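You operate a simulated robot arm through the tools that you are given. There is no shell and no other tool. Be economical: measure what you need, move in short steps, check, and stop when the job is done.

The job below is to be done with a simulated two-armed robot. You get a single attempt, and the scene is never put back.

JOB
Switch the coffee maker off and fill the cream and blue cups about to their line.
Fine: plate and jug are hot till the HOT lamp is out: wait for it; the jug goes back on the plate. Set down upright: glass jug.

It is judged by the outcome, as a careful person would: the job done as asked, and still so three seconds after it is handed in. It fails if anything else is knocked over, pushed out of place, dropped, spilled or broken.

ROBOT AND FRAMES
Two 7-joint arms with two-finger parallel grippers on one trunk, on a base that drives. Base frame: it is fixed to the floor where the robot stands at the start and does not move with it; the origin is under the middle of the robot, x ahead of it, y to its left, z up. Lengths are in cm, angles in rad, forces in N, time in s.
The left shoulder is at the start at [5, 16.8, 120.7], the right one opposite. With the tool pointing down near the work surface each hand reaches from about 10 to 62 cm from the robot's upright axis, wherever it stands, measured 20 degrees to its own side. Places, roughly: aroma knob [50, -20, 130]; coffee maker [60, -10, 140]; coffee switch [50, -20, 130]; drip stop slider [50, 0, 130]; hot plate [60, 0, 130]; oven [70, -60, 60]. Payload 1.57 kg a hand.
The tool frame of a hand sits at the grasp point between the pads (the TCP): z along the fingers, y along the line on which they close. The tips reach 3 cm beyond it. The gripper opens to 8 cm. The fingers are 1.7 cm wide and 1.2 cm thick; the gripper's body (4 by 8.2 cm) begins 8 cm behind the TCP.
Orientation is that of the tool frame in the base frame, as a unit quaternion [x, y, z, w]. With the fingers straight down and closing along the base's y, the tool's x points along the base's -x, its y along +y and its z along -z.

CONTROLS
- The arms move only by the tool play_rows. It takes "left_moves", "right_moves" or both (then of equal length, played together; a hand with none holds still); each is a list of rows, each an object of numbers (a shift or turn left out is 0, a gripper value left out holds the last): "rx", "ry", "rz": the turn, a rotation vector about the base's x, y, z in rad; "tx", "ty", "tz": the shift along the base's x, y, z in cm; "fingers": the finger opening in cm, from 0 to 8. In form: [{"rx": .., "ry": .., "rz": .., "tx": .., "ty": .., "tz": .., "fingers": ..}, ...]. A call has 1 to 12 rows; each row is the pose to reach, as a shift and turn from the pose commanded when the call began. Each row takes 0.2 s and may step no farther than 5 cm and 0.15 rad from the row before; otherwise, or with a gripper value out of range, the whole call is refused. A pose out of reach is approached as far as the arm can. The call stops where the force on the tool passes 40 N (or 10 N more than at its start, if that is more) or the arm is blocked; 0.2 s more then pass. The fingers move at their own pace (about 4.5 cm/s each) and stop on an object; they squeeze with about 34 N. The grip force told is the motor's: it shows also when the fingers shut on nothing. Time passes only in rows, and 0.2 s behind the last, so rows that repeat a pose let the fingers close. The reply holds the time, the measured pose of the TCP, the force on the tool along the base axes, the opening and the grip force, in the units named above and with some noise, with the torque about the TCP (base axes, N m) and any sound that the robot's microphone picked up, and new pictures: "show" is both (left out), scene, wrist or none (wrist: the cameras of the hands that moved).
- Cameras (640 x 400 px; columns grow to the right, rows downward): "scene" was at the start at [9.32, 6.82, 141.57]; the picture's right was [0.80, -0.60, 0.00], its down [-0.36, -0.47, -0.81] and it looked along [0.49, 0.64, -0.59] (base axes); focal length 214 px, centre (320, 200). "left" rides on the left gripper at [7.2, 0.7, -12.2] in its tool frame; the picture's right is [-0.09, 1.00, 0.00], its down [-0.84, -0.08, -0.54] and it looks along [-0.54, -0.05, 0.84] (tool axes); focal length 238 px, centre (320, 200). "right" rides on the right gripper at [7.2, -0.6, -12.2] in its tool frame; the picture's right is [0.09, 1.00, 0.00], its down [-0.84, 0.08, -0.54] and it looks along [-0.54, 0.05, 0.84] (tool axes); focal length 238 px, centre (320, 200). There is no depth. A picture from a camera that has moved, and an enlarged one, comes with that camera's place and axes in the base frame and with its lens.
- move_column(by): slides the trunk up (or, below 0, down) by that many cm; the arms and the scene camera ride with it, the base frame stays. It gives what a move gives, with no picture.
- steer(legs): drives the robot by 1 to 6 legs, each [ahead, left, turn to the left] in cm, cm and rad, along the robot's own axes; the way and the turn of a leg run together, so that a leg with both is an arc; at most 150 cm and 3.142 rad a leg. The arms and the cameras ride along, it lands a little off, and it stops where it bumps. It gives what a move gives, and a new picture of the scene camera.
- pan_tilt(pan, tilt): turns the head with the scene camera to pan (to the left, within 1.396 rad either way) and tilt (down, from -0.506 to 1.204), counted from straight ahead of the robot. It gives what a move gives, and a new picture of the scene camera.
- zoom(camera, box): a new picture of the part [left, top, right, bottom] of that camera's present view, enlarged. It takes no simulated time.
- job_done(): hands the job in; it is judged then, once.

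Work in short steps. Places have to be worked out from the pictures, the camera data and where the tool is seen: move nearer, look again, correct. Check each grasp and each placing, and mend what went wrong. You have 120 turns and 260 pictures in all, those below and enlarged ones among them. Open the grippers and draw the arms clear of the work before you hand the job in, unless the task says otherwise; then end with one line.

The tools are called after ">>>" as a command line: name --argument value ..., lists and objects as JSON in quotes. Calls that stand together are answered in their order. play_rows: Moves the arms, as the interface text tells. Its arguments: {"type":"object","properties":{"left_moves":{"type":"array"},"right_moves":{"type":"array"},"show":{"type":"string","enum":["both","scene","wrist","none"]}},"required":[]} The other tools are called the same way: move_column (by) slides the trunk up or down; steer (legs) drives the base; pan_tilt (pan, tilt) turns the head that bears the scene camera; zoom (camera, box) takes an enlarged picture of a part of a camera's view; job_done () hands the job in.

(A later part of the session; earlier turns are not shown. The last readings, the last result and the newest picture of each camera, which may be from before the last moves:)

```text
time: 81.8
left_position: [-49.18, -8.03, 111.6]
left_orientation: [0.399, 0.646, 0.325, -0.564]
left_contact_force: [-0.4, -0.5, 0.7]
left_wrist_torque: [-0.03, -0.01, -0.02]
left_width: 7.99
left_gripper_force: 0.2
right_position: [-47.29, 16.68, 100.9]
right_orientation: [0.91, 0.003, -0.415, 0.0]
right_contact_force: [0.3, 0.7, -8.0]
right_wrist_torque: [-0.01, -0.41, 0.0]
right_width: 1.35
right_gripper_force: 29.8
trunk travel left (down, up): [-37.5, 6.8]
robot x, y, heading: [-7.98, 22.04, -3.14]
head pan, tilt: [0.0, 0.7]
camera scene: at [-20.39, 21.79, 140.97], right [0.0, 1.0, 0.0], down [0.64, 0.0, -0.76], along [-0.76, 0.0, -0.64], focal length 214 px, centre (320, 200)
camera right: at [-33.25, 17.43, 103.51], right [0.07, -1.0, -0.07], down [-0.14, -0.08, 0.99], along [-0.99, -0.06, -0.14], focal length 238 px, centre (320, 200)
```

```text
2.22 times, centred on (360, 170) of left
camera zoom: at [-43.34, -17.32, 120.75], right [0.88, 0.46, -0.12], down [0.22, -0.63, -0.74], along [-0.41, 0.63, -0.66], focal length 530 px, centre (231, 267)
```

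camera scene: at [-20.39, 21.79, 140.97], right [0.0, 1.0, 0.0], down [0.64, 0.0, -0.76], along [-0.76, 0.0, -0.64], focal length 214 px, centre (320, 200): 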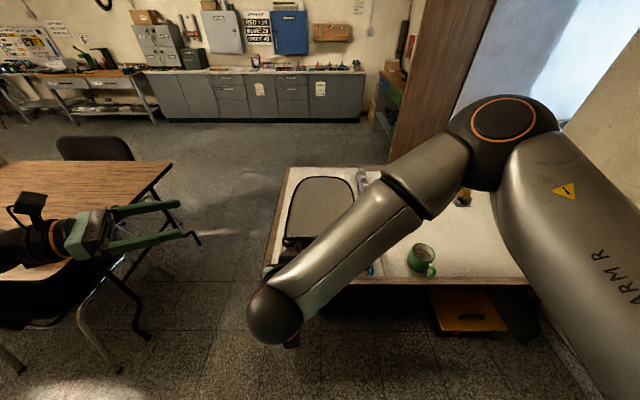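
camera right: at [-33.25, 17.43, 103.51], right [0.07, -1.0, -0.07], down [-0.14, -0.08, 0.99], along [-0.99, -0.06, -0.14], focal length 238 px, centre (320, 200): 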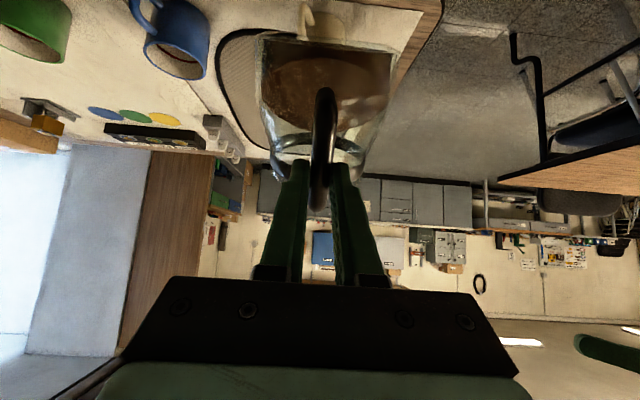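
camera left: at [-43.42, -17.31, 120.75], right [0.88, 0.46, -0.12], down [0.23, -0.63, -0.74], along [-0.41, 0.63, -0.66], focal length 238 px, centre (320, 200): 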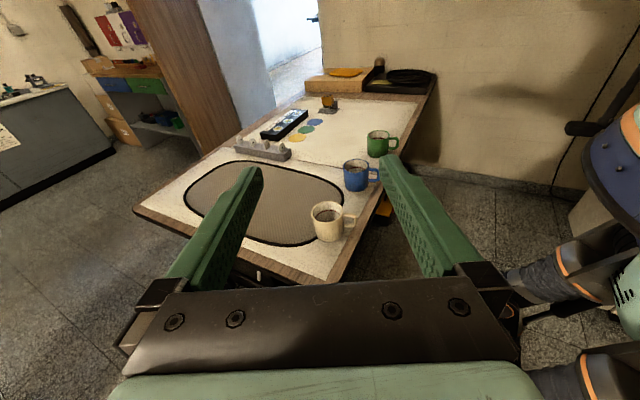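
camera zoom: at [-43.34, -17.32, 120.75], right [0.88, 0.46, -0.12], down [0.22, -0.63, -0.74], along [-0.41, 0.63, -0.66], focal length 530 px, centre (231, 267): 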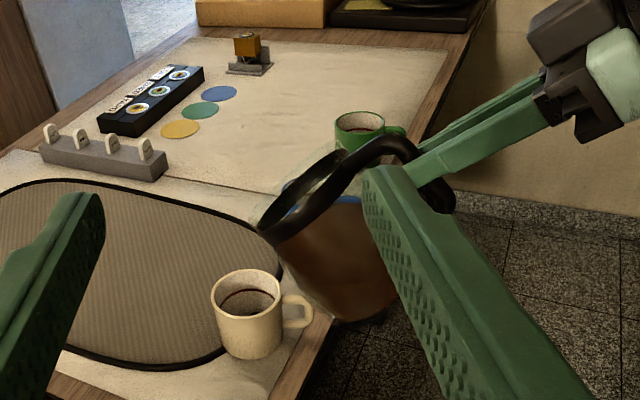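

Lip measured near [-62,16.5,92.5], right over the cream cup's near half. I tilt on about the lip to ~0.9 rad, slowly, lowering it slightly.

>>> play_rows --right_moves '[{"ry": -0.05, "tx": -0.36, "tz": 0.5}, {"ry": -0.1, "tx": -0.76, "tz": 1.0}, {"ry": -0.15, "tx": -1.2, "tz": 1.5}, {"ry": -0.2, "tx": -1.66, "tz": 2.0}, {"ry": -0.2, "tx": -1.66, "tz": 2.0}]' --show "none"

>>> zoom --camera "left" --box '[270, 120, 430, 250]'

```text
time: 83.0
left_position: [-49.13, -8.22, 111.74]
left_orientation: [0.399, 0.645, 0.326, -0.565]
left_contact_force: [0.0, -0.2, 0.4]
left_wrist_torque: [0.0, -0.01, 0.03]
left_width: 7.99
left_gripper_force: 0.0
right_position: [-48.98, 16.69, 102.9]
right_orientation: [0.947, 0.004, -0.322, 0.001]
right_contact_force: [0.2, 0.1, -7.0]
right_wrist_torque: [0.02, -0.21, -0.02]
right_width: 1.34
right_gripper_force: 29.8
trunk travel left (down, up): [-37.5, 6.8]
robot x, y, heading: [-7.71, 22.19, -3.135]
head pan, tilt: [0.0, 0.7]
```

```text
3.08 times, centred on (350, 185) of left
camera zoom: at [-43.34, -17.31, 120.75], right [0.88, 0.46, -0.12], down [0.22, -0.63, -0.74], along [-0.41, 0.63, -0.66], focal length 733 px, centre (228, 246)
```

zoom: 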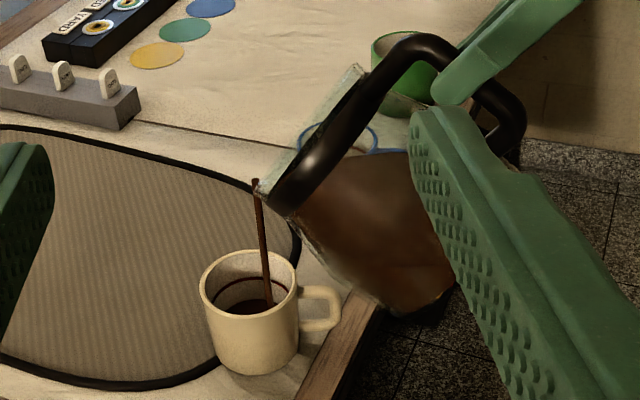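

It pours, and the stream lands inside the cup. I hold for a moment and look.

>>> play_rows --right_moves '[{"tx": -0.5}, {"tx": -0.5}]' --show "none"

>>> zoom --camera "left" --box '[270, 120, 430, 250]'

```text
time: 83.6
left_position: [-49.27, -8.08, 111.68]
left_orientation: [0.399, 0.646, 0.325, -0.564]
left_contact_force: [0.2, 0.3, 0.1]
left_wrist_torque: [0.02, 0.04, 0.02]
left_width: 8.0
left_gripper_force: 0.0
right_position: [-49.56, 16.55, 102.89]
right_orientation: [0.946, 0.003, -0.324, 0.002]
right_contact_force: [-0.5, -0.6, -6.7]
right_wrist_torque: [0.01, -0.23, -0.01]
right_width: 1.32
right_gripper_force: 30.1
trunk travel left (down, up): [-37.5, 6.8]
robot x, y, heading: [-7.52, 22.12, -3.137]
head pan, tilt: [0.0, 0.7]
```

```text
3.08 times, centred on (350, 185) of left
camera zoom: at [-43.33, -17.31, 120.76], right [0.88, 0.46, -0.12], down [0.22, -0.63, -0.74], along [-0.41, 0.63, -0.66], focal length 733 px, centre (228, 246)
```

zoom: 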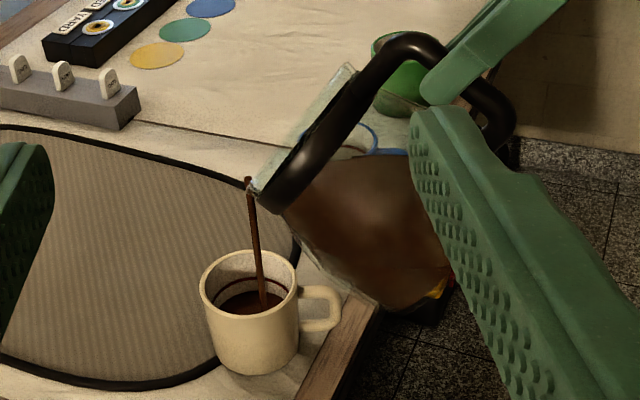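

Level still under the line; I keep pouring 0.8 s.

>>> play_rows --right_moves '[{}, {}, {}]' --show "none"

>>> zoom --camera "left" --box '[300, 170, 380, 230]'

```text
time: 84.4
left_position: [-49.21, -8.1, 111.79]
left_orientation: [0.399, 0.645, 0.326, -0.564]
left_contact_force: [-0.3, -0.1, 0.0]
left_wrist_torque: [-0.01, -0.02, 0.03]
left_width: 8.01
left_gripper_force: 0.0
right_position: [-49.51, 16.71, 102.93]
right_orientation: [0.947, 0.003, -0.323, 0.001]
right_contact_force: [0.5, 0.8, -7.0]
right_wrist_torque: [-0.01, -0.2, 0.0]
right_width: 1.36
right_gripper_force: 30.0
trunk travel left (down, up): [-37.5, 6.8]
robot x, y, heading: [-7.84, 22.02, -3.142]
head pan, tilt: [0.0, 0.7]
```

```text
6.67 times, centred on (340, 200) of left
camera zoom: at [-43.34, -17.31, 120.76], right [0.88, 0.46, -0.12], down [0.22, -0.63, -0.74], along [-0.41, 0.63, -0.66], focal length 1589 px, centre (187, 200)
```

zoom: 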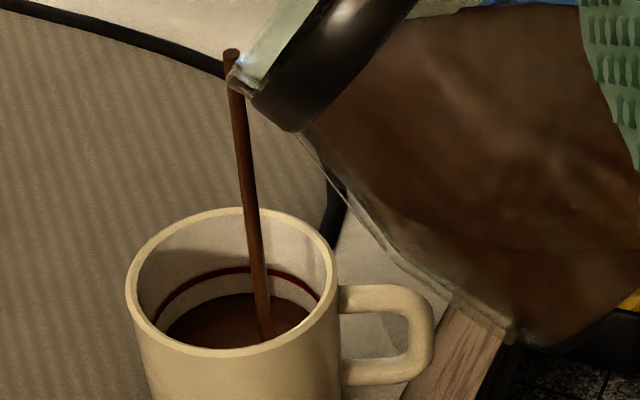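

Steady; line still ~1 cm above the surface. I pour another 1.4 s.

>>> play_rows --right_moves '[{}, {}, {}, {}, {}, {}]' --show "none"

>>> zoom --camera "left" --box '[300, 170, 380, 230]'

```text
time: 85.8
left_position: [-49.1, -8.03, 111.7]
left_orientation: [0.398, 0.646, 0.325, -0.565]
left_contact_force: [-0.1, -1.1, 0.0]
left_wrist_torque: [0.01, -0.02, 0.01]
left_width: 8.0
left_gripper_force: 0.0
right_position: [-49.55, 16.61, 102.89]
right_orientation: [0.946, 0.003, -0.323, 0.001]
right_contact_force: [0.7, 0.8, -6.8]
right_wrist_torque: [0.01, -0.23, 0.01]
right_width: 1.35
right_gripper_force: 30.1
trunk travel left (down, up): [-37.5, 6.8]
robot x, y, heading: [-7.69, 21.82, -3.139]
head pan, tilt: [0.0, 0.7]
```

```text
6.67 times, centred on (340, 200) of left
camera zoom: at [-43.34, -17.31, 120.76], right [0.88, 0.46, -0.12], down [0.22, -0.63, -0.74], along [-0.41, 0.63, -0.66], focal length 1589 px, centre (187, 200)
```

zoom: 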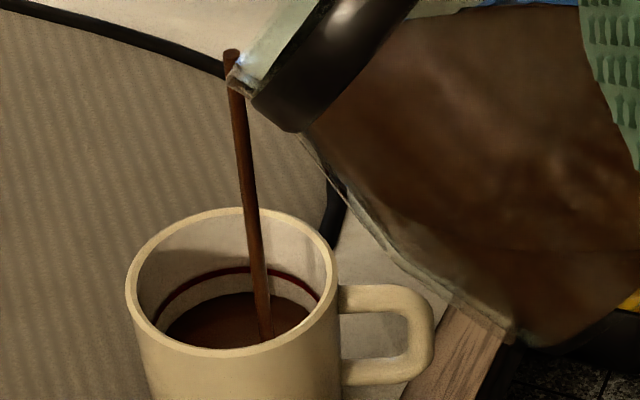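

The level hardly changes now; flow has dwindled. I tilt a further 0.05 rad about the lip.

>>> play_rows --right_moves '[{"ry": -0.025, "tx": -0.25, "tz": 0.33}, {"ry": -0.05, "tx": -0.5, "tz": 0.66}, {"ry": -0.05, "tx": -0.5, "tz": 0.66}]' --show "none"

>>> zoom --camera "left" --box '[300, 170, 380, 230]'

```text
time: 86.6
left_position: [-49.16, -8.08, 111.71]
left_orientation: [0.398, 0.645, 0.325, -0.565]
left_contact_force: [-0.6, 0.0, -0.4]
left_wrist_torque: [-0.04, 0.02, 0.02]
left_width: 7.99
left_gripper_force: 0.0
right_position: [-49.93, 16.56, 103.46]
right_orientation: [0.954, 0.003, -0.298, 0.001]
right_contact_force: [0.5, 0.0, -6.4]
right_wrist_torque: [-0.01, -0.19, 0.01]
right_width: 1.35
right_gripper_force: 29.9
trunk travel left (down, up): [-37.5, 6.8]
robot x, y, heading: [-7.85, 22.08, -3.141]
head pan, tilt: [0.0, 0.7]
```

```text
6.67 times, centred on (340, 200) of left
camera zoom: at [-43.33, -17.31, 120.76], right [0.88, 0.46, -0.12], down [0.22, -0.63, -0.74], along [-0.41, 0.63, -0.66], focal length 1589 px, centre (187, 200)
```

zoom: 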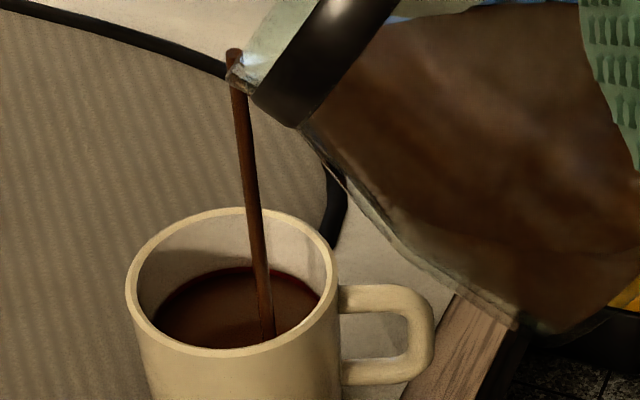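

At the line. I tilt back at once.

>>> play_rows --right_moves '[{"ry": 0.14, "tx": 1.2, "tz": -1.0}, {"ry": 0.28, "tx": 2.2, "tz": -1.0}, {"ry": 0.42, "tx": 3.0, "tz": -1.0}, {"ry": 0.42, "tx": 3.0, "tz": -1.0}]' --show "none"

>>> zoom --camera "left" --box '[270, 110, 430, 240]'

>>> zoom --camera "left" --box '[300, 170, 380, 230]'

```text
time: 87.6
left_position: [-49.13, -8.08, 111.68]
left_orientation: [0.399, 0.645, 0.326, -0.565]
left_contact_force: [-0.4, -0.9, -1.0]
left_wrist_torque: [0.02, 0.02, -0.03]
left_width: 8.01
left_gripper_force: 0.0
right_position: [-46.99, 16.7, 102.48]
right_orientation: [0.871, 0.003, -0.492, 0.001]
right_contact_force: [-0.5, 0.3, -6.9]
right_wrist_torque: [-0.01, -0.45, -0.01]
right_width: 1.34
right_gripper_force: 30.2
trunk travel left (down, up): [-37.5, 6.8]
robot x, y, heading: [-7.78, 21.87, -3.141]
head pan, tilt: [0.0, 0.7]
```

```text
3.08 times, centred on (350, 175) of left
camera zoom: at [-43.35, -17.29, 120.76], right [0.88, 0.46, -0.12], down [0.22, -0.63, -0.74], along [-0.41, 0.63, -0.66], focal length 733 px, centre (228, 277)
```

zoom: 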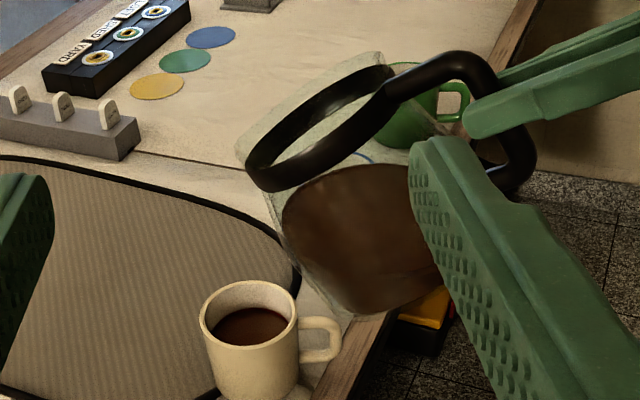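

```text
6.67 times, centred on (340, 200) of left
camera zoom: at [-43.35, -17.29, 120.76], right [0.88, 0.46, -0.12], down [0.22, -0.63, -0.74], along [-0.41, 0.63, -0.66], focal length 1589 px, centre (187, 200)
```

zoom: 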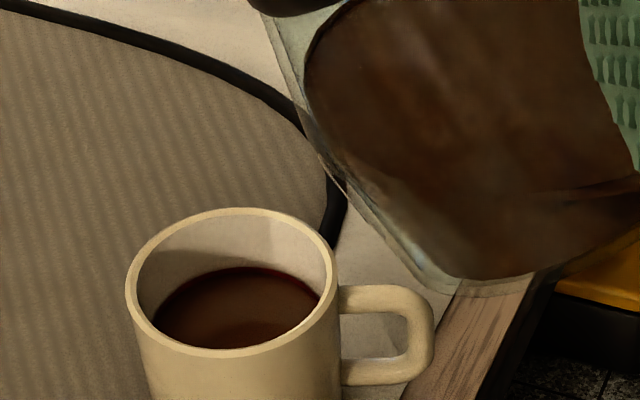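

Cream cup is at its line, nothing spilled. I carry the slightly tilted jug sideways to the blue cup.

>>> play_rows --right_moves '[{"ty": 1, "tz": 0.5}, {"ty": 3, "tz": 1}, {"ty": 5.5, "tz": 1}, {"ty": 8, "tz": 1}, {"ty": 10.5, "tz": 1}, {"ty": 13, "tz": 1, "tx": -0.5}, {"ty": 15.5, "tz": 1, "tx": -1}, {"ty": 17.5, "tz": 1, "tx": -1.5}, {"ty": 19, "tz": 1, "tx": -1.7}, {"ty": 19.5, "tz": 1, "tx": -1.7}, {"ty": 19.5, "tz": 1, "tx": -1.7}]'

>>> zoom --camera "left" --box '[290, 80, 450, 210]'

```text
time: 90.0
left_position: [-49.25, -8.07, 111.71]
left_orientation: [0.398, 0.645, 0.326, -0.565]
left_contact_force: [-0.4, 0.0, 0.3]
left_wrist_torque: [0.03, -0.01, 0.03]
left_width: 7.95
left_gripper_force: 0.0
right_position: [-49.57, 35.69, 103.2]
right_orientation: [0.871, 0.003, -0.491, 0.0]
right_contact_force: [0.8, 0.6, -6.0]
right_wrist_torque: [-0.01, -0.44, -0.02]
right_width: 1.36
right_gripper_force: 29.9
right hand out of reach, approached as far as the arm can: row 9, 10, 11
trunk travel left (down, up): [-37.5, 6.8]
robot x, y, heading: [-8.03, 21.8, -3.139]
head pan, tilt: [0.0, 0.7]
camera scene: at [-20.39, 21.82, 140.97], right [0.0, 1.0, 0.0], down [0.64, 0.0, -0.76], along [-0.76, 0.0, -0.64], focal length 214 px, centre (320, 200)
camera right: at [-35.32, 36.53, 103.46], right [0.05, -1.0, -0.08], down [0.03, -0.08, 1.0], along [-1.0, -0.06, 0.03], focal length 238 px, centre (320, 200)
```

scene: 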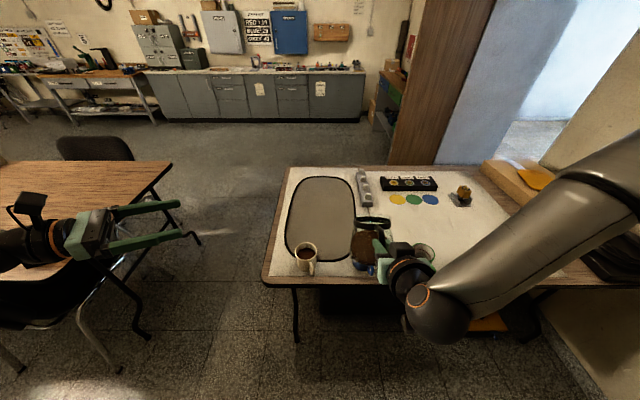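
right: 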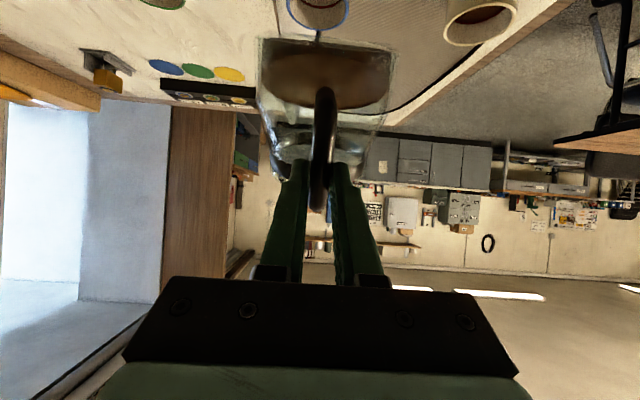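

```text
3.08 times, centred on (370, 145) of left
camera zoom: at [-43.34, -17.29, 120.76], right [0.88, 0.46, -0.12], down [0.22, -0.63, -0.74], along [-0.41, 0.63, -0.66], focal length 733 px, centre (166, 369)
```

zoom: 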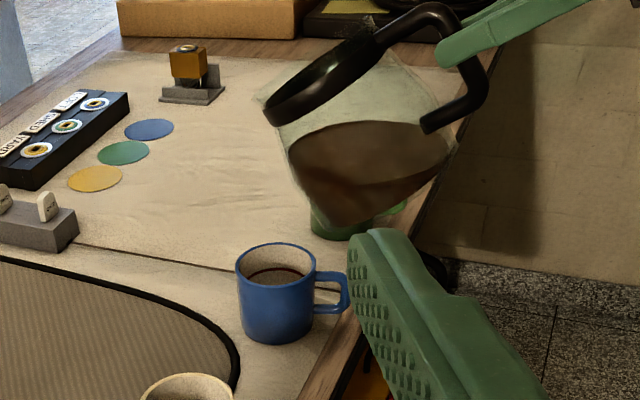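

Aligned with the blue cup. I pre-tilt to ~0.85 rad, just below pouring.

>>> play_rows --right_moves '[{"ry": -0.08, "tx": -0.1, "ty": 0.2}, {"ry": -0.16, "tx": -0.2, "ty": 0.4, "tz": -0.3}, {"ry": -0.24, "tx": -0.3, "ty": 0.6, "tz": -0.6}, {"ry": -0.32, "tx": -0.35, "ty": 0.6, "tz": -1}, {"ry": -0.32, "tx": -0.35, "ty": 0.6, "tz": -1}]' --show "none"

>>> zoom --camera "left" --box '[290, 80, 450, 210]'

>>> zoom --camera "scene" --box '[270, 190, 450, 310]'

```text
time: 91.2
left_position: [-49.25, -8.01, 111.72]
left_orientation: [0.397, 0.645, 0.326, -0.566]
left_contact_force: [0.1, -0.6, 0.0]
left_wrist_torque: [0.0, 0.01, -0.03]
left_width: 8.01
left_gripper_force: 0.0
right_position: [-49.89, 36.34, 102.34]
right_orientation: [0.938, 0.003, -0.347, 0.001]
right_contact_force: [0.1, 0.1, -6.1]
right_wrist_torque: [-0.01, -0.26, 0.01]
right_width: 1.32
right_gripper_force: 30.2
trunk travel left (down, up): [-37.5, 6.8]
robot x, y, heading: [-7.86, 21.82, -3.14]
head pan, tilt: [0.0, 0.7]
```

```text
3.08 times, centred on (370, 145) of left
camera zoom: at [-43.33, -17.29, 120.76], right [0.88, 0.46, -0.12], down [0.22, -0.63, -0.74], along [-0.41, 0.63, -0.66], focal length 733 px, centre (166, 369)
```

zoom: 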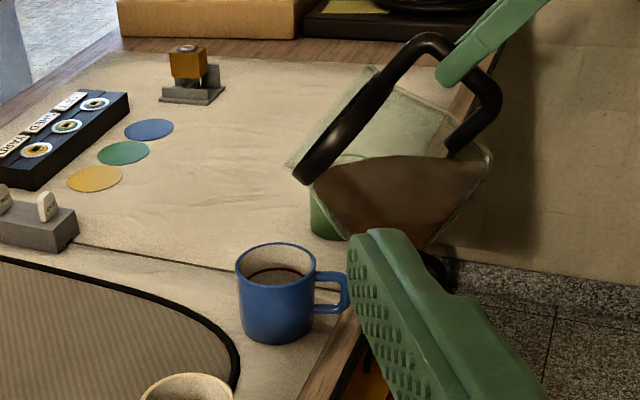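

```text
3.33 times, centred on (360, 250) of scene
camera zoom: at [-20.38, 21.82, 140.97], right [0.0, 1.0, 0.0], down [0.64, 0.0, -0.76], along [-0.76, 0.0, -0.64], focal length 715 px, centre (187, 33)
```

zoom: 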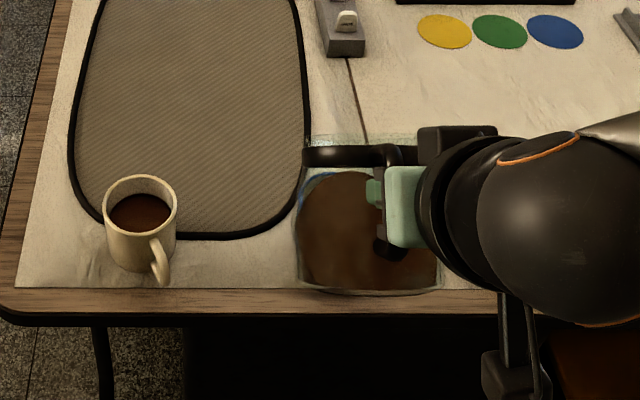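

Scene and right cameras put the lip at y≈36.4 against cup y≈36.7, x within the rim. I tilt on carefully to start the pour and check where the stream lands.

>>> play_rows --right_moves '[{"ry": -0.05, "tx": -0.5, "tz": 0.66}, {"ry": -0.1, "tx": -1.0, "tz": 1.3}]' --show "none"

>>> zoom --camera "left" --box '[310, 100, 400, 180]'

```text
time: 91.8
left_position: [-49.19, -8.09, 111.65]
left_orientation: [0.398, 0.645, 0.325, -0.565]
left_contact_force: [0.6, -0.6, -0.1]
left_wrist_torque: [0.0, 0.02, -0.02]
left_width: 8.0
left_gripper_force: 0.1
right_position: [-51.01, 36.36, 103.53]
right_orientation: [0.954, 0.004, -0.299, 0.002]
right_contact_force: [0.6, -0.3, -5.3]
right_wrist_torque: [0.02, -0.21, 0.04]
right_width: 1.32
right_gripper_force: 29.7
trunk travel left (down, up): [-37.5, 6.8]
robot x, y, heading: [-7.83, 22.12, -3.142]
head pan, tilt: [0.0, 0.7]
```

```text
5.00 times, centred on (355, 140) of left
camera zoom: at [-43.34, -17.29, 120.76], right [0.88, 0.46, -0.12], down [0.22, -0.63, -0.74], along [-0.41, 0.63, -0.66], focal length 1192 px, centre (145, 500)
```

zoom: 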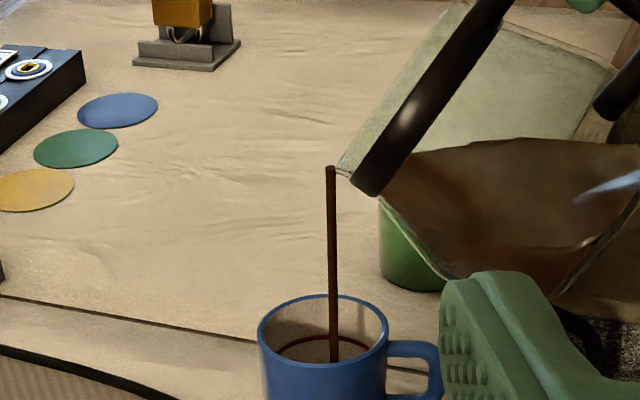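

The stream falls inside the blue cup. I hold and watch the level.

>>> play_rows --right_moves '[{"tx": -0.4}, {"tx": -0.4}]' --show "none"

>>> zoom --camera "left" --box '[320, 130, 400, 190]'

```text
time: 92.4
left_position: [-49.25, -8.1, 111.7]
left_orientation: [0.398, 0.646, 0.325, -0.565]
left_contact_force: [-0.3, -0.1, -1.0]
left_wrist_torque: [0.03, 0.0, 0.01]
left_width: 8.0
left_gripper_force: 0.0
right_position: [-51.3, 36.33, 103.57]
right_orientation: [0.954, 0.003, -0.298, 0.002]
right_contact_force: [0.0, 0.0, -6.8]
right_wrist_torque: [-0.01, -0.17, 0.0]
right_width: 1.32
right_gripper_force: 29.4
trunk travel left (down, up): [-37.5, 6.8]
robot x, y, heading: [-8.16, 21.71, -3.137]
head pan, tilt: [0.0, 0.7]
```

```text
6.67 times, centred on (360, 160) of left
camera zoom: at [-43.33, -17.29, 120.76], right [0.88, 0.46, -0.12], down [0.22, -0.63, -0.74], along [-0.41, 0.63, -0.66], focal length 1589 px, centre (53, 467)
```

zoom: 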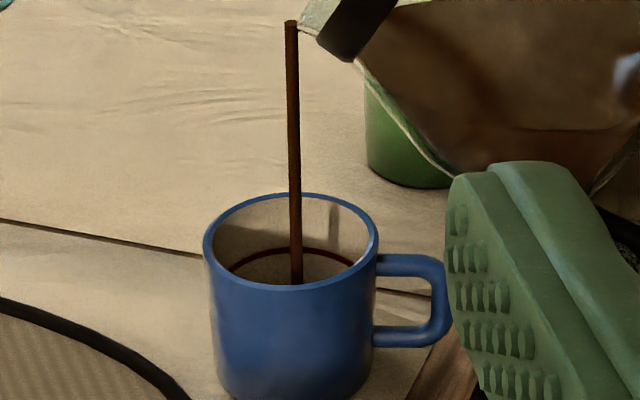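

Landing well; I tilt another 0.05 rad and wait 0.8 s.

>>> play_rows --right_moves '[{"ry": -0.025, "tx": -0.25, "tz": 0.3}, {"ry": -0.05, "tx": -0.5, "tz": 0.6}, {"ry": -0.05, "tx": -0.5, "tz": 0.6}]' --show "none"

>>> zoom --camera "left" --box '[320, 130, 400, 190]'

```text
time: 93.2
left_position: [-49.11, -8.16, 111.72]
left_orientation: [0.398, 0.645, 0.326, -0.566]
left_contact_force: [-0.2, 0.3, 0.6]
left_wrist_torque: [-0.01, 0.01, 0.02]
left_width: 7.98
left_gripper_force: 0.1
right_position: [-51.73, 36.27, 104.22]
right_orientation: [0.962, 0.004, -0.274, 0.003]
right_contact_force: [0.4, 0.4, -5.7]
right_wrist_torque: [-0.04, -0.11, 0.0]
right_width: 1.35
right_gripper_force: 30.4
trunk travel left (down, up): [-37.5, 6.8]
robot x, y, heading: [-7.77, 22.03, -3.14]
head pan, tilt: [0.0, 0.7]
```

```text
6.67 times, centred on (360, 160) of left
camera zoom: at [-43.33, -17.29, 120.77], right [0.88, 0.46, -0.12], down [0.22, -0.63, -0.74], along [-0.41, 0.63, -0.66], focal length 1589 px, centre (53, 467)
```

zoom: 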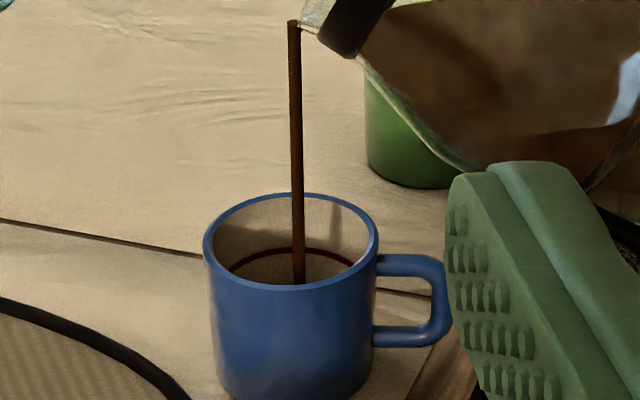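

Not yet visible; I hold another 0.8 s.

>>> play_rows --right_moves '[{}, {}, {}]' --show "none"

>>> zoom --camera "left" --box '[320, 130, 400, 190]'

```text
time: 94.0
left_position: [-49.18, -8.03, 111.73]
left_orientation: [0.399, 0.645, 0.326, -0.565]
left_contact_force: [-0.2, -0.3, -0.5]
left_wrist_torque: [-0.01, 0.02, -0.01]
left_width: 8.02
left_gripper_force: 0.1
right_position: [-51.87, 36.25, 104.08]
right_orientation: [0.962, 0.004, -0.274, 0.002]
right_contact_force: [0.2, -0.2, -6.1]
right_wrist_torque: [-0.04, -0.13, -0.02]
right_width: 1.33
right_gripper_force: 30.0
trunk travel left (down, up): [-37.5, 6.8]
robot x, y, heading: [-7.8, 22.14, -3.14]
head pan, tilt: [0.0, 0.7]
```

```text
6.67 times, centred on (360, 160) of left
camera zoom: at [-43.33, -17.29, 120.77], right [0.88, 0.46, -0.12], down [0.22, -0.63, -0.74], along [-0.41, 0.63, -0.66], focal length 1589 px, centre (53, 467)
```

zoom: 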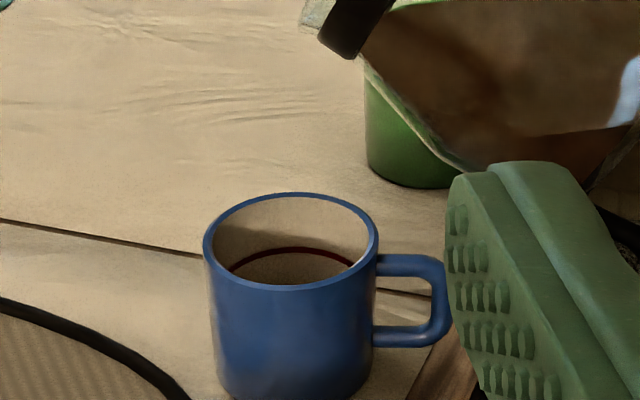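

The flow stopped by itself at this tilt; a further 0.06 rad.

>>> play_rows --right_moves '[{"ry": -0.03, "tx": -0.35, "tz": 0.35}, {"ry": -0.06, "tx": -0.7, "tz": 0.7}, {"ry": -0.06, "tx": -0.7, "tz": 0.7}, {"ry": -0.06, "tx": -0.7, "tz": 0.7}, {"ry": -0.06, "tx": -0.7, "tz": 0.7}]' --show "none"

>>> zoom --camera "left" --box '[320, 130, 400, 190]'

```text
time: 95.2
left_position: [-49.18, -8.11, 111.7]
left_orientation: [0.398, 0.645, 0.326, -0.565]
left_contact_force: [-0.2, 0.4, -0.5]
left_wrist_torque: [-0.02, 0.01, -0.02]
left_width: 7.99
left_gripper_force: 0.0
right_position: [-52.46, 36.22, 104.84]
right_orientation: [0.969, 0.003, -0.246, 0.002]
right_contact_force: [-0.5, 0.6, -4.9]
right_wrist_torque: [0.03, -0.13, -0.03]
right_width: 1.37
right_gripper_force: 29.9
trunk travel left (down, up): [-37.5, 6.8]
robot x, y, heading: [-7.96, 22.02, -3.139]
head pan, tilt: [0.0, 0.7]
```

```text
6.67 times, centred on (360, 160) of left
camera zoom: at [-43.33, -17.29, 120.77], right [0.88, 0.46, -0.12], down [0.22, -0.63, -0.74], along [-0.41, 0.63, -0.66], focal length 1589 px, centre (53, 467)
```

zoom: 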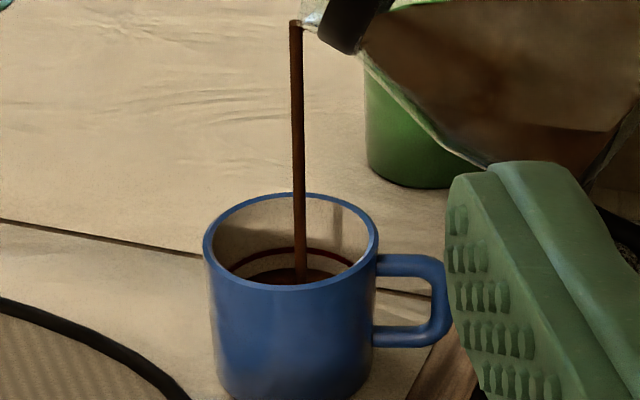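

The surface shows, ~20 px below the line. I hold 0.6 s more.

>>> play_rows --right_moves '[{}, {}]' --show "none"

>>> zoom --camera "left" --box '[320, 130, 400, 190]'

```text
time: 95.8
left_position: [-49.15, -8.08, 111.59]
left_orientation: [0.399, 0.646, 0.325, -0.564]
left_contact_force: [0.3, 0.1, -0.4]
left_wrist_torque: [0.03, -0.03, -0.01]
left_width: 7.98
left_gripper_force: 0.0
right_position: [-52.49, 36.2, 104.83]
right_orientation: [0.969, 0.003, -0.246, 0.001]
right_contact_force: [0.2, -1.1, -5.0]
right_wrist_torque: [-0.02, -0.12, 0.0]
right_width: 1.37
right_gripper_force: 30.1
trunk travel left (down, up): [-37.5, 6.8]
robot x, y, heading: [-7.79, 22.07, -3.136]
head pan, tilt: [0.0, 0.7]
```

```text
6.67 times, centred on (360, 160) of left
camera zoom: at [-43.33, -17.29, 120.77], right [0.88, 0.46, -0.12], down [0.22, -0.63, -0.74], along [-0.41, 0.63, -0.66], focal length 1589 px, centre (53, 467)
```

zoom: 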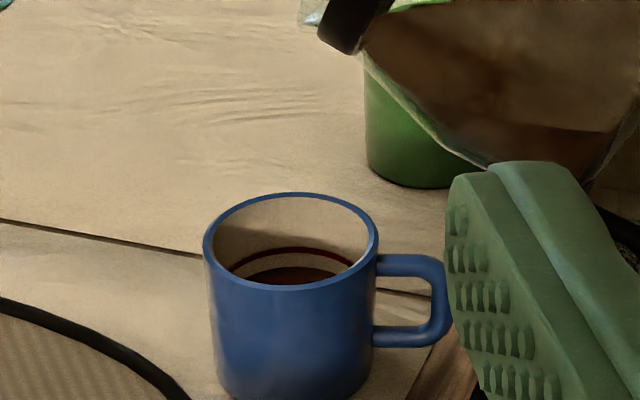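

Stopped again, ~0.9 cm short. Another 0.045 rad.

>>> play_rows --right_moves '[{"ry": -0.025, "tx": -0.28, "tz": 0.25}, {"ry": -0.045, "tx": -0.52, "tz": 0.48}, {"ry": -0.045, "tx": -0.52, "tz": 0.48}, {"ry": -0.045, "tx": -0.52, "tz": 0.48}]' --show "none"

>>> zoom --camera "left" --box '[320, 130, 400, 190]'

```text
time: 96.8
left_position: [-49.29, -8.11, 111.72]
left_orientation: [0.397, 0.646, 0.325, -0.565]
left_contact_force: [0.1, 0.3, 0.4]
left_wrist_torque: [0.0, 0.0, 0.01]
left_width: 8.0
left_gripper_force: 0.1
right_position: [-52.96, 36.3, 105.41]
right_orientation: [0.975, 0.002, -0.224, 0.001]
right_contact_force: [0.0, 0.8, -5.1]
right_wrist_torque: [0.01, -0.06, -0.01]
right_width: 1.33
right_gripper_force: 29.5
trunk travel left (down, up): [-37.5, 6.8]
robot x, y, heading: [-7.78, 22.02, -3.137]
head pan, tilt: [0.0, 0.7]
```

```text
6.67 times, centred on (360, 160) of left
camera zoom: at [-43.33, -17.29, 120.77], right [0.88, 0.46, -0.12], down [0.22, -0.63, -0.74], along [-0.41, 0.63, -0.66], focal length 1589 px, centre (53, 467)
```

zoom: 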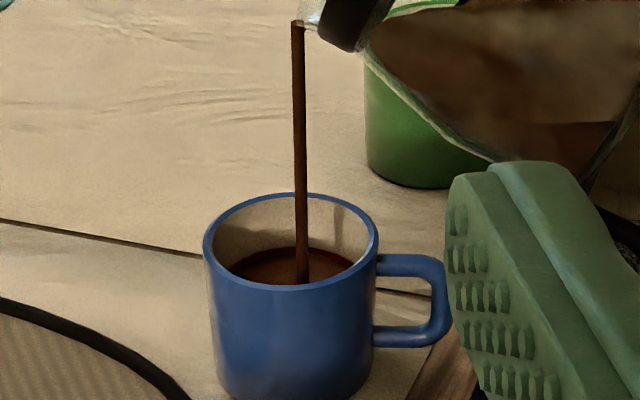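

At the line. I tilt back at once.

>>> play_rows --right_moves '[{"ry": 0.14, "tx": 1.3, "tz": -1.0}, {"ry": 0.28, "tx": 2.4, "tz": -1.4}, {"ry": 0.42, "tx": 3.4, "tz": -1.6}, {"ry": 0.5, "tx": 3.8, "tz": -1.6}, {"ry": 0.5, "tx": 3.8, "tz": -1.6}]'

>>> zoom --camera "left" --box '[290, 90, 430, 240]'

```text
time: 98.0
left_position: [-49.17, -8.04, 111.57]
left_orientation: [0.398, 0.645, 0.326, -0.565]
left_contact_force: [0.1, 1.0, 0.7]
left_wrist_torque: [-0.01, -0.04, 0.0]
left_width: 8.0
left_gripper_force: 0.0
right_position: [-49.5, 36.2, 103.61]
right_orientation: [0.888, 0.004, -0.459, 0.001]
right_contact_force: [-0.9, -0.1, -4.8]
right_wrist_torque: [0.02, -0.3, 0.01]
right_width: 1.34
right_gripper_force: 30.4
trunk travel left (down, up): [-37.5, 6.8]
robot x, y, heading: [-7.93, 22.1, -3.139]
head pan, tilt: [0.0, 0.7]
camera scene: at [-20.37, 21.83, 140.97], right [0.0, 1.0, 0.0], down [0.64, 0.0, -0.76], along [-0.76, 0.0, -0.64], focal length 214 px, centre (320, 200)
camera right: at [-35.2, 36.99, 104.91], right [0.06, -1.0, -0.08], down [-0.04, -0.08, 1.0], along [-1.0, -0.06, -0.05], focal length 238 px, centre (320, 200)
```

scene: 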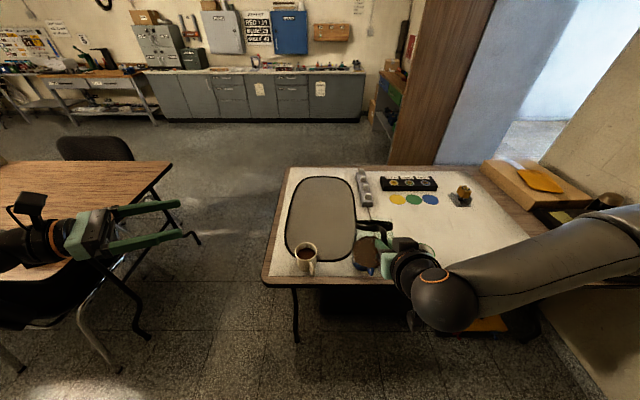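
right: 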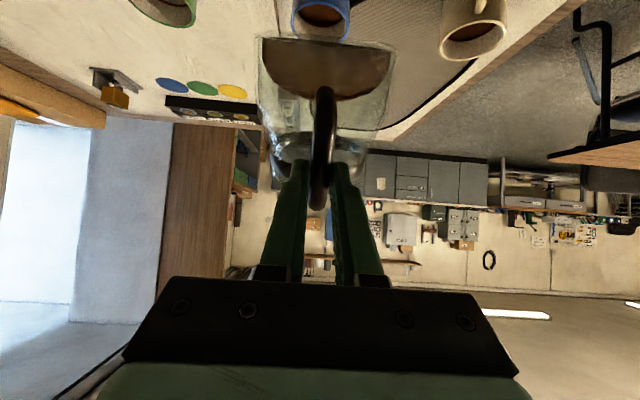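

```text
2.67 times, centred on (360, 165) of left
camera zoom: at [-43.32, -17.29, 120.77], right [0.88, 0.46, -0.12], down [0.22, -0.63, -0.74], along [-0.41, 0.63, -0.66], focal length 636 px, centre (213, 293)
```

zoom: 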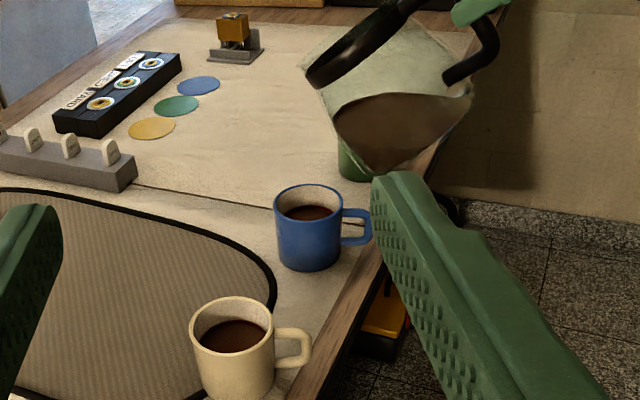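

Both cups are at their lines, nothing spilled. I raise and level the jug for the way back.

>>> play_rows --right_moves '[{"ry": 0.07, "tz": 1.5}, {"ry": 0.14, "tz": 4}, {"ry": 0.21, "tz": 7}, {"ry": 0.28, "tz": 10}, {"ry": 0.35, "tz": 13}, {"ry": 0.42, "tz": 16}, {"ry": 0.49, "tz": 19}, {"ry": 0.56, "tz": 22}, {"ry": 0.62, "tz": 25}, {"ry": 0.62, "tz": 28, "ty": -2}, {"ry": 0.62, "tz": 31, "ty": -4}, {"ry": 0.62, "tz": 32.5, "ty": -5}]'

```text
time: 100.6
left_position: [-49.18, -8.12, 111.82]
left_orientation: [0.398, 0.646, 0.325, -0.565]
left_contact_force: [-0.3, -0.4, -0.8]
left_wrist_torque: [0.04, -0.01, 0.02]
left_width: 7.99
left_gripper_force: 0.0
right_position: [-49.23, 31.37, 136.29]
right_orientation: [-0.707, -0.004, 0.707, -0.001]
right_contact_force: [0.4, 1.2, -5.2]
right_wrist_torque: [0.01, -0.51, -0.04]
right_width: 1.37
right_gripper_force: 29.8
right hand out of reach, approached as far as the arm can: row 1, 2, 3, 4, 5, 6, 7, 8, 9
trunk travel left (down, up): [-37.5, 6.8]
robot x, y, heading: [-7.76, 22.0, -3.137]
head pan, tilt: [0.0, 0.7]
camera scene: at [-20.37, 21.81, 140.97], right [0.0, 1.0, 0.0], down [0.64, 0.0, -0.76], along [-0.76, 0.0, -0.64], focal length 214 px, centre (320, 200)
camera right: at [-36.96, 32.06, 129.1], right [0.0, -1.0, -0.1], down [0.54, -0.08, 0.84], along [-0.84, -0.06, 0.54], focal length 238 px, centre (320, 200)
```

scene: 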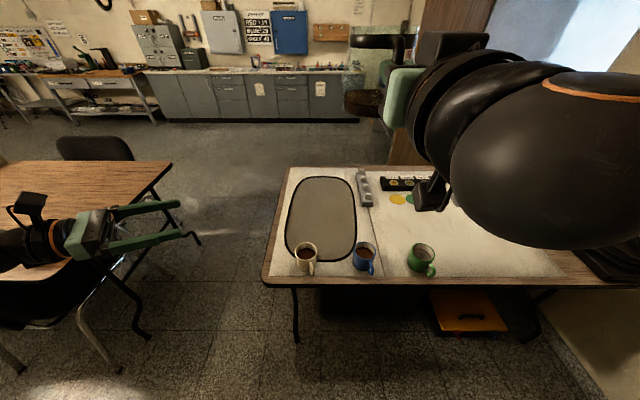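
right: 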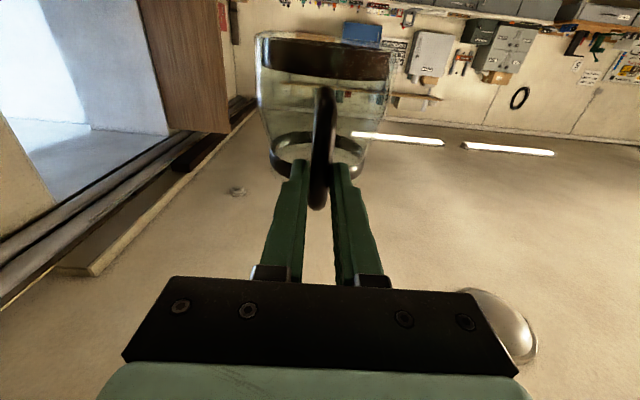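

Level and secure. I drive back the way I came: left 22, ahead 18, then turn in two parts.

>>> steer --legs '[[0, 22, 0], [18, 0, 0], [0, 0, -1.57]]'

```text
time: 108.1
left_position: [-56.05, 41.1, 111.68]
left_orientation: [0.738, 0.177, 0.629, -0.171]
left_contact_force: [0.4, -0.5, 0.0]
left_wrist_torque: [0.02, 0.02, 0.02]
left_width: 8.01
left_gripper_force: 0.0
right_position: [-16.7, 41.24, 136.26]
right_orientation: [0.504, -0.495, -0.502, -0.499]
right_contact_force: [-0.8, -0.1, -4.6]
right_wrist_torque: [-0.51, -0.01, 0.0]
right_width: 1.35
right_gripper_force: 29.2
trunk travel left (down, up): [-37.5, 6.8]
robot x, y, heading: [-25.72, -0.45, 1.579]
head pan, tilt: [0.0, 0.7]
camera scene: at [-25.83, 12.25, 140.97], right [1.0, 0.01, 0.0], down [0.01, -0.64, -0.76], along [-0.01, 0.76, -0.64], focal length 214 px, centre (320, 200)
```

scene: 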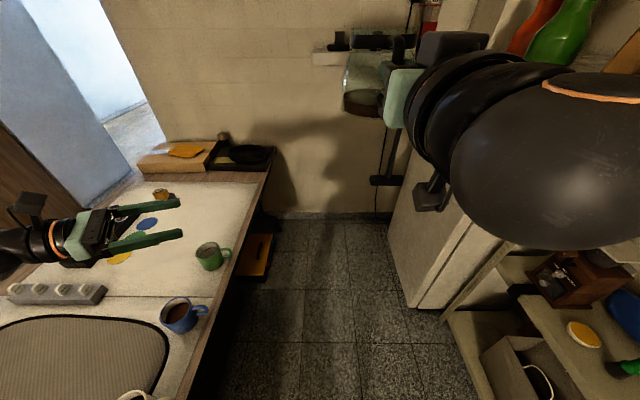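

Fine so far. I turn the rest to face the shelf at the grasp heading (~0.02).

>>> steer --legs '[[0, 0, -1.556]]'

>>> pan_tilt --pan 0.0 --tilt 0.2

```text
time: 112.3
left_position: [14.9, 30.92, 111.68]
left_orientation: [0.65, -0.391, 0.569, 0.319]
left_contact_force: [-0.3, -0.3, -0.9]
left_wrist_torque: [-0.01, -0.02, 0.0]
left_width: 7.99
left_gripper_force: 0.1
right_position: [15.83, -8.45, 136.25]
right_orientation: [-0.012, 0.707, 0.009, 0.707]
right_contact_force: [-0.1, 0.5, -4.7]
right_wrist_torque: [0.02, 0.49, -0.01]
right_width: 1.35
right_gripper_force: 29.9
trunk travel left (down, up): [-37.5, 6.8]
robot x, y, heading: [-25.66, -0.31, 0.027]
head pan, tilt: [0.0, 0.7]
camera scene: at [-13.19, 0.03, 140.97], right [0.03, -1.0, 0.0], down [-0.64, -0.02, -0.76], along [0.76, 0.02, -0.64], focal length 214 px, centre (320, 200)
```

scene: 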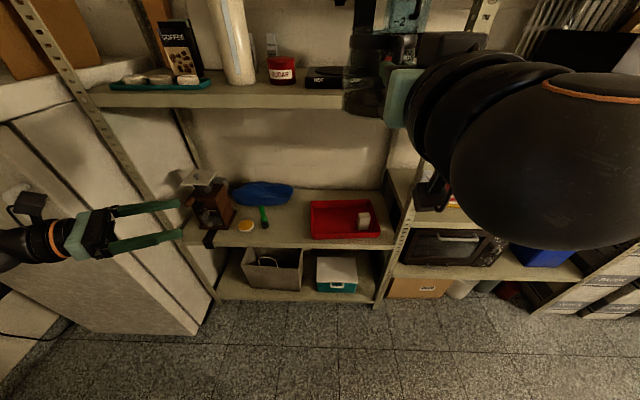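

```text
time: 113.2
left_position: [14.9, 30.93, 111.69]
left_orientation: [0.65, -0.39, 0.569, 0.319]
left_contact_force: [-0.3, 0.0, 1.0]
left_wrist_torque: [-0.04, 0.01, 0.0]
left_width: 7.98
left_gripper_force: 0.1
right_position: [15.74, -8.48, 136.27]
right_orientation: [-0.012, 0.707, 0.009, 0.707]
right_contact_force: [0.6, -1.0, -4.9]
right_wrist_torque: [0.01, 0.53, 0.03]
right_width: 1.35
right_gripper_force: 29.9
trunk travel left (down, up): [-37.5, 6.8]
robot x, y, heading: [-25.61, -0.16, 0.029]
head pan, tilt: [0.0, 0.201]
camera scene: at [-12.36, 0.06, 145.5], right [0.03, -1.0, 0.0], down [-0.2, -0.01, -0.98], along [0.98, 0.03, -0.2], focal length 214 px, centre (320, 200)
```

scene: 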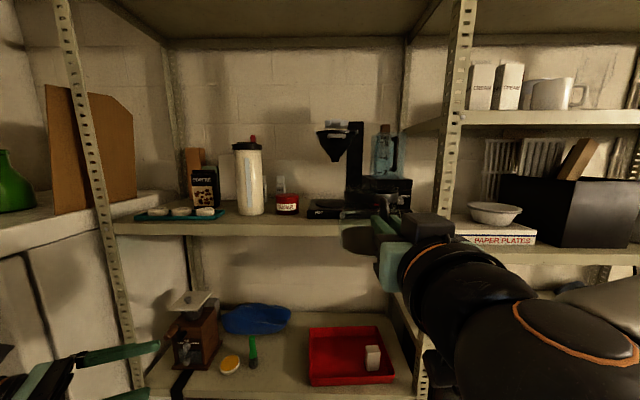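

Hot plate is free and the lamp is still out. I drive 5 cm ahead and bring the jug in line (y≈-2.9, z≈138.2) in front of the plate.

>>> steer --legs '[[5, 0, 0]]'

>>> play_rows --right_moves '[{"tx": 1, "ty": 0.8, "tz": 0.4}, {"tx": 2.5, "ty": 2, "tz": 1, "ry": 0.008}, {"tx": 4.5, "ty": 3.5, "tz": 1.5, "ry": 0.008}, {"tx": 6.5, "ty": 4.8, "tz": 2, "ry": 0.008}, {"tx": 8.5, "ty": 5.4, "tz": 2, "ry": 0.008}, {"tx": 9.5, "ty": 5.4, "tz": 2, "ry": 0.008}, {"tx": 10, "ty": 5.4, "tz": 2, "ry": 0.008}]'

>>> zoom --camera "right" --box '[160, 0, 480, 220]'

>>> zoom --camera "left" --box '[0, 0, 640, 400]'

```text
time: 114.1
left_position: [19.87, 31.03, 111.51]
left_orientation: [0.65, -0.392, 0.567, 0.32]
left_contact_force: [0.4, -0.3, -0.9]
left_wrist_torque: [-0.01, -0.01, -0.01]
left_width: 7.99
left_gripper_force: 0.1
right_position: [20.86, -8.26, 136.09]
right_orientation: [-0.013, 0.707, 0.008, 0.707]
right_contact_force: [0.0, -0.3, -4.8]
right_wrist_torque: [-0.01, 0.53, 0.02]
right_width: 1.33
right_gripper_force: 30.4
trunk travel left (down, up): [-37.5, 6.8]
robot x, y, heading: [-20.86, 0.12, 0.024]
head pan, tilt: [0.0, 0.201]
camera scene: at [-7.26, 0.19, 145.49], right [0.03, -1.0, 0.0], down [-0.2, -0.01, -0.98], along [0.98, 0.03, -0.2], focal length 214 px, centre (320, 200)
```

scene: 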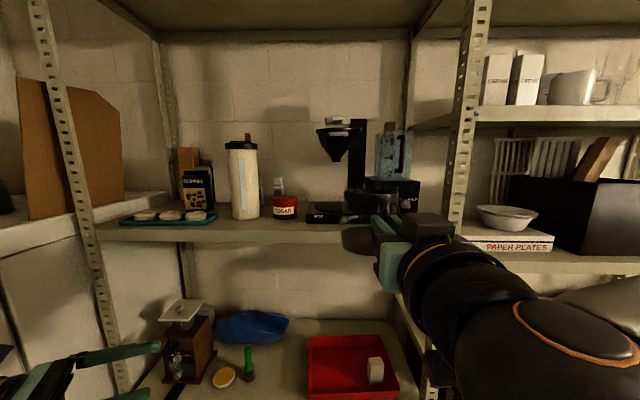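

```text
time: 115.7
left_position: [19.9, 31.11, 111.7]
left_orientation: [0.65, -0.391, 0.569, 0.319]
left_contact_force: [0.2, 0.3, 0.4]
left_wrist_torque: [-0.01, -0.02, -0.02]
left_width: 8.0
left_gripper_force: 0.0
right_position: [30.78, -2.93, 138.14]
right_orientation: [-0.011, 0.71, 0.007, 0.705]
right_contact_force: [-0.3, -0.2, -6.4]
right_wrist_torque: [0.02, 0.5, -0.01]
right_width: 1.34
right_gripper_force: 30.0
trunk travel left (down, up): [-37.5, 6.8]
robot x, y, heading: [-20.78, -0.02, 0.025]
head pan, tilt: [0.0, 0.201]
camera scene: at [-7.37, 0.2, 145.51], right [0.03, -1.0, 0.0], down [-0.2, -0.01, -0.98], along [0.98, 0.03, -0.2], focal length 214 px, centre (320, 200)
camera right: at [18.66, -3.93, 131.09], right [-0.03, 0.99, -0.1], down [-0.54, 0.07, 0.84], along [0.84, 0.08, 0.53], focal length 238 px, centre (320, 200)
```

scene: 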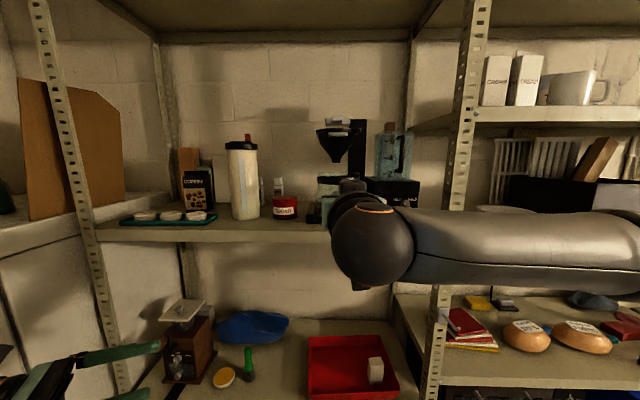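
right: 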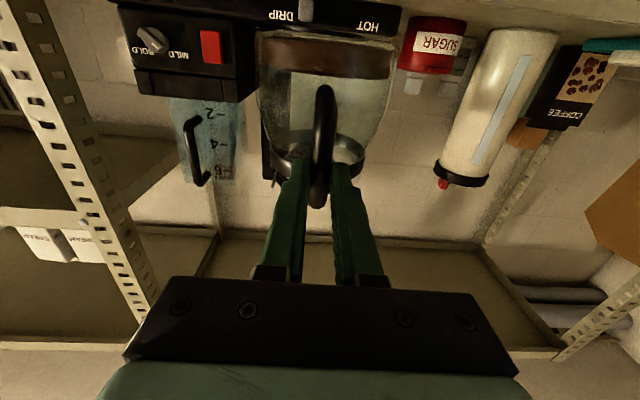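

```text
1.82 times, centred on (320, 110) of right
camera zoom: at [18.66, -3.93, 131.09], right [-0.03, 0.99, -0.1], down [-0.54, 0.07, 0.84], along [0.84, 0.08, 0.53], focal length 433 px, centre (320, 364)
```

zoom: 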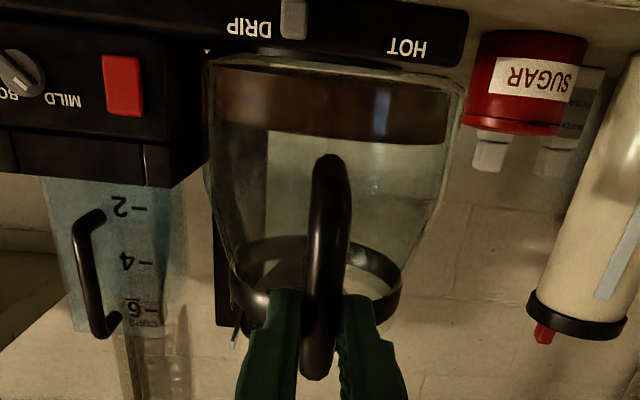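

```text
1.00 times, centred on (320, 200) of left (not enlarged: the box is as wide or as high as the picture)
camera zoom: at [13.5, 40.19, 120.77], right [-0.87, -0.48, -0.12], down [-0.24, 0.63, -0.74], along [0.43, -0.62, -0.66], focal length 238 px, centre (320, 200)
```

zoom: 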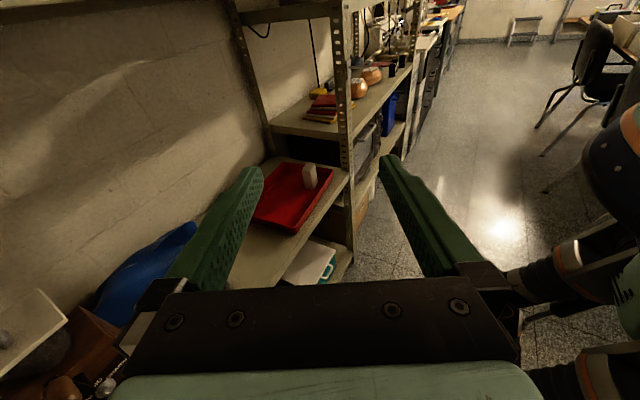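

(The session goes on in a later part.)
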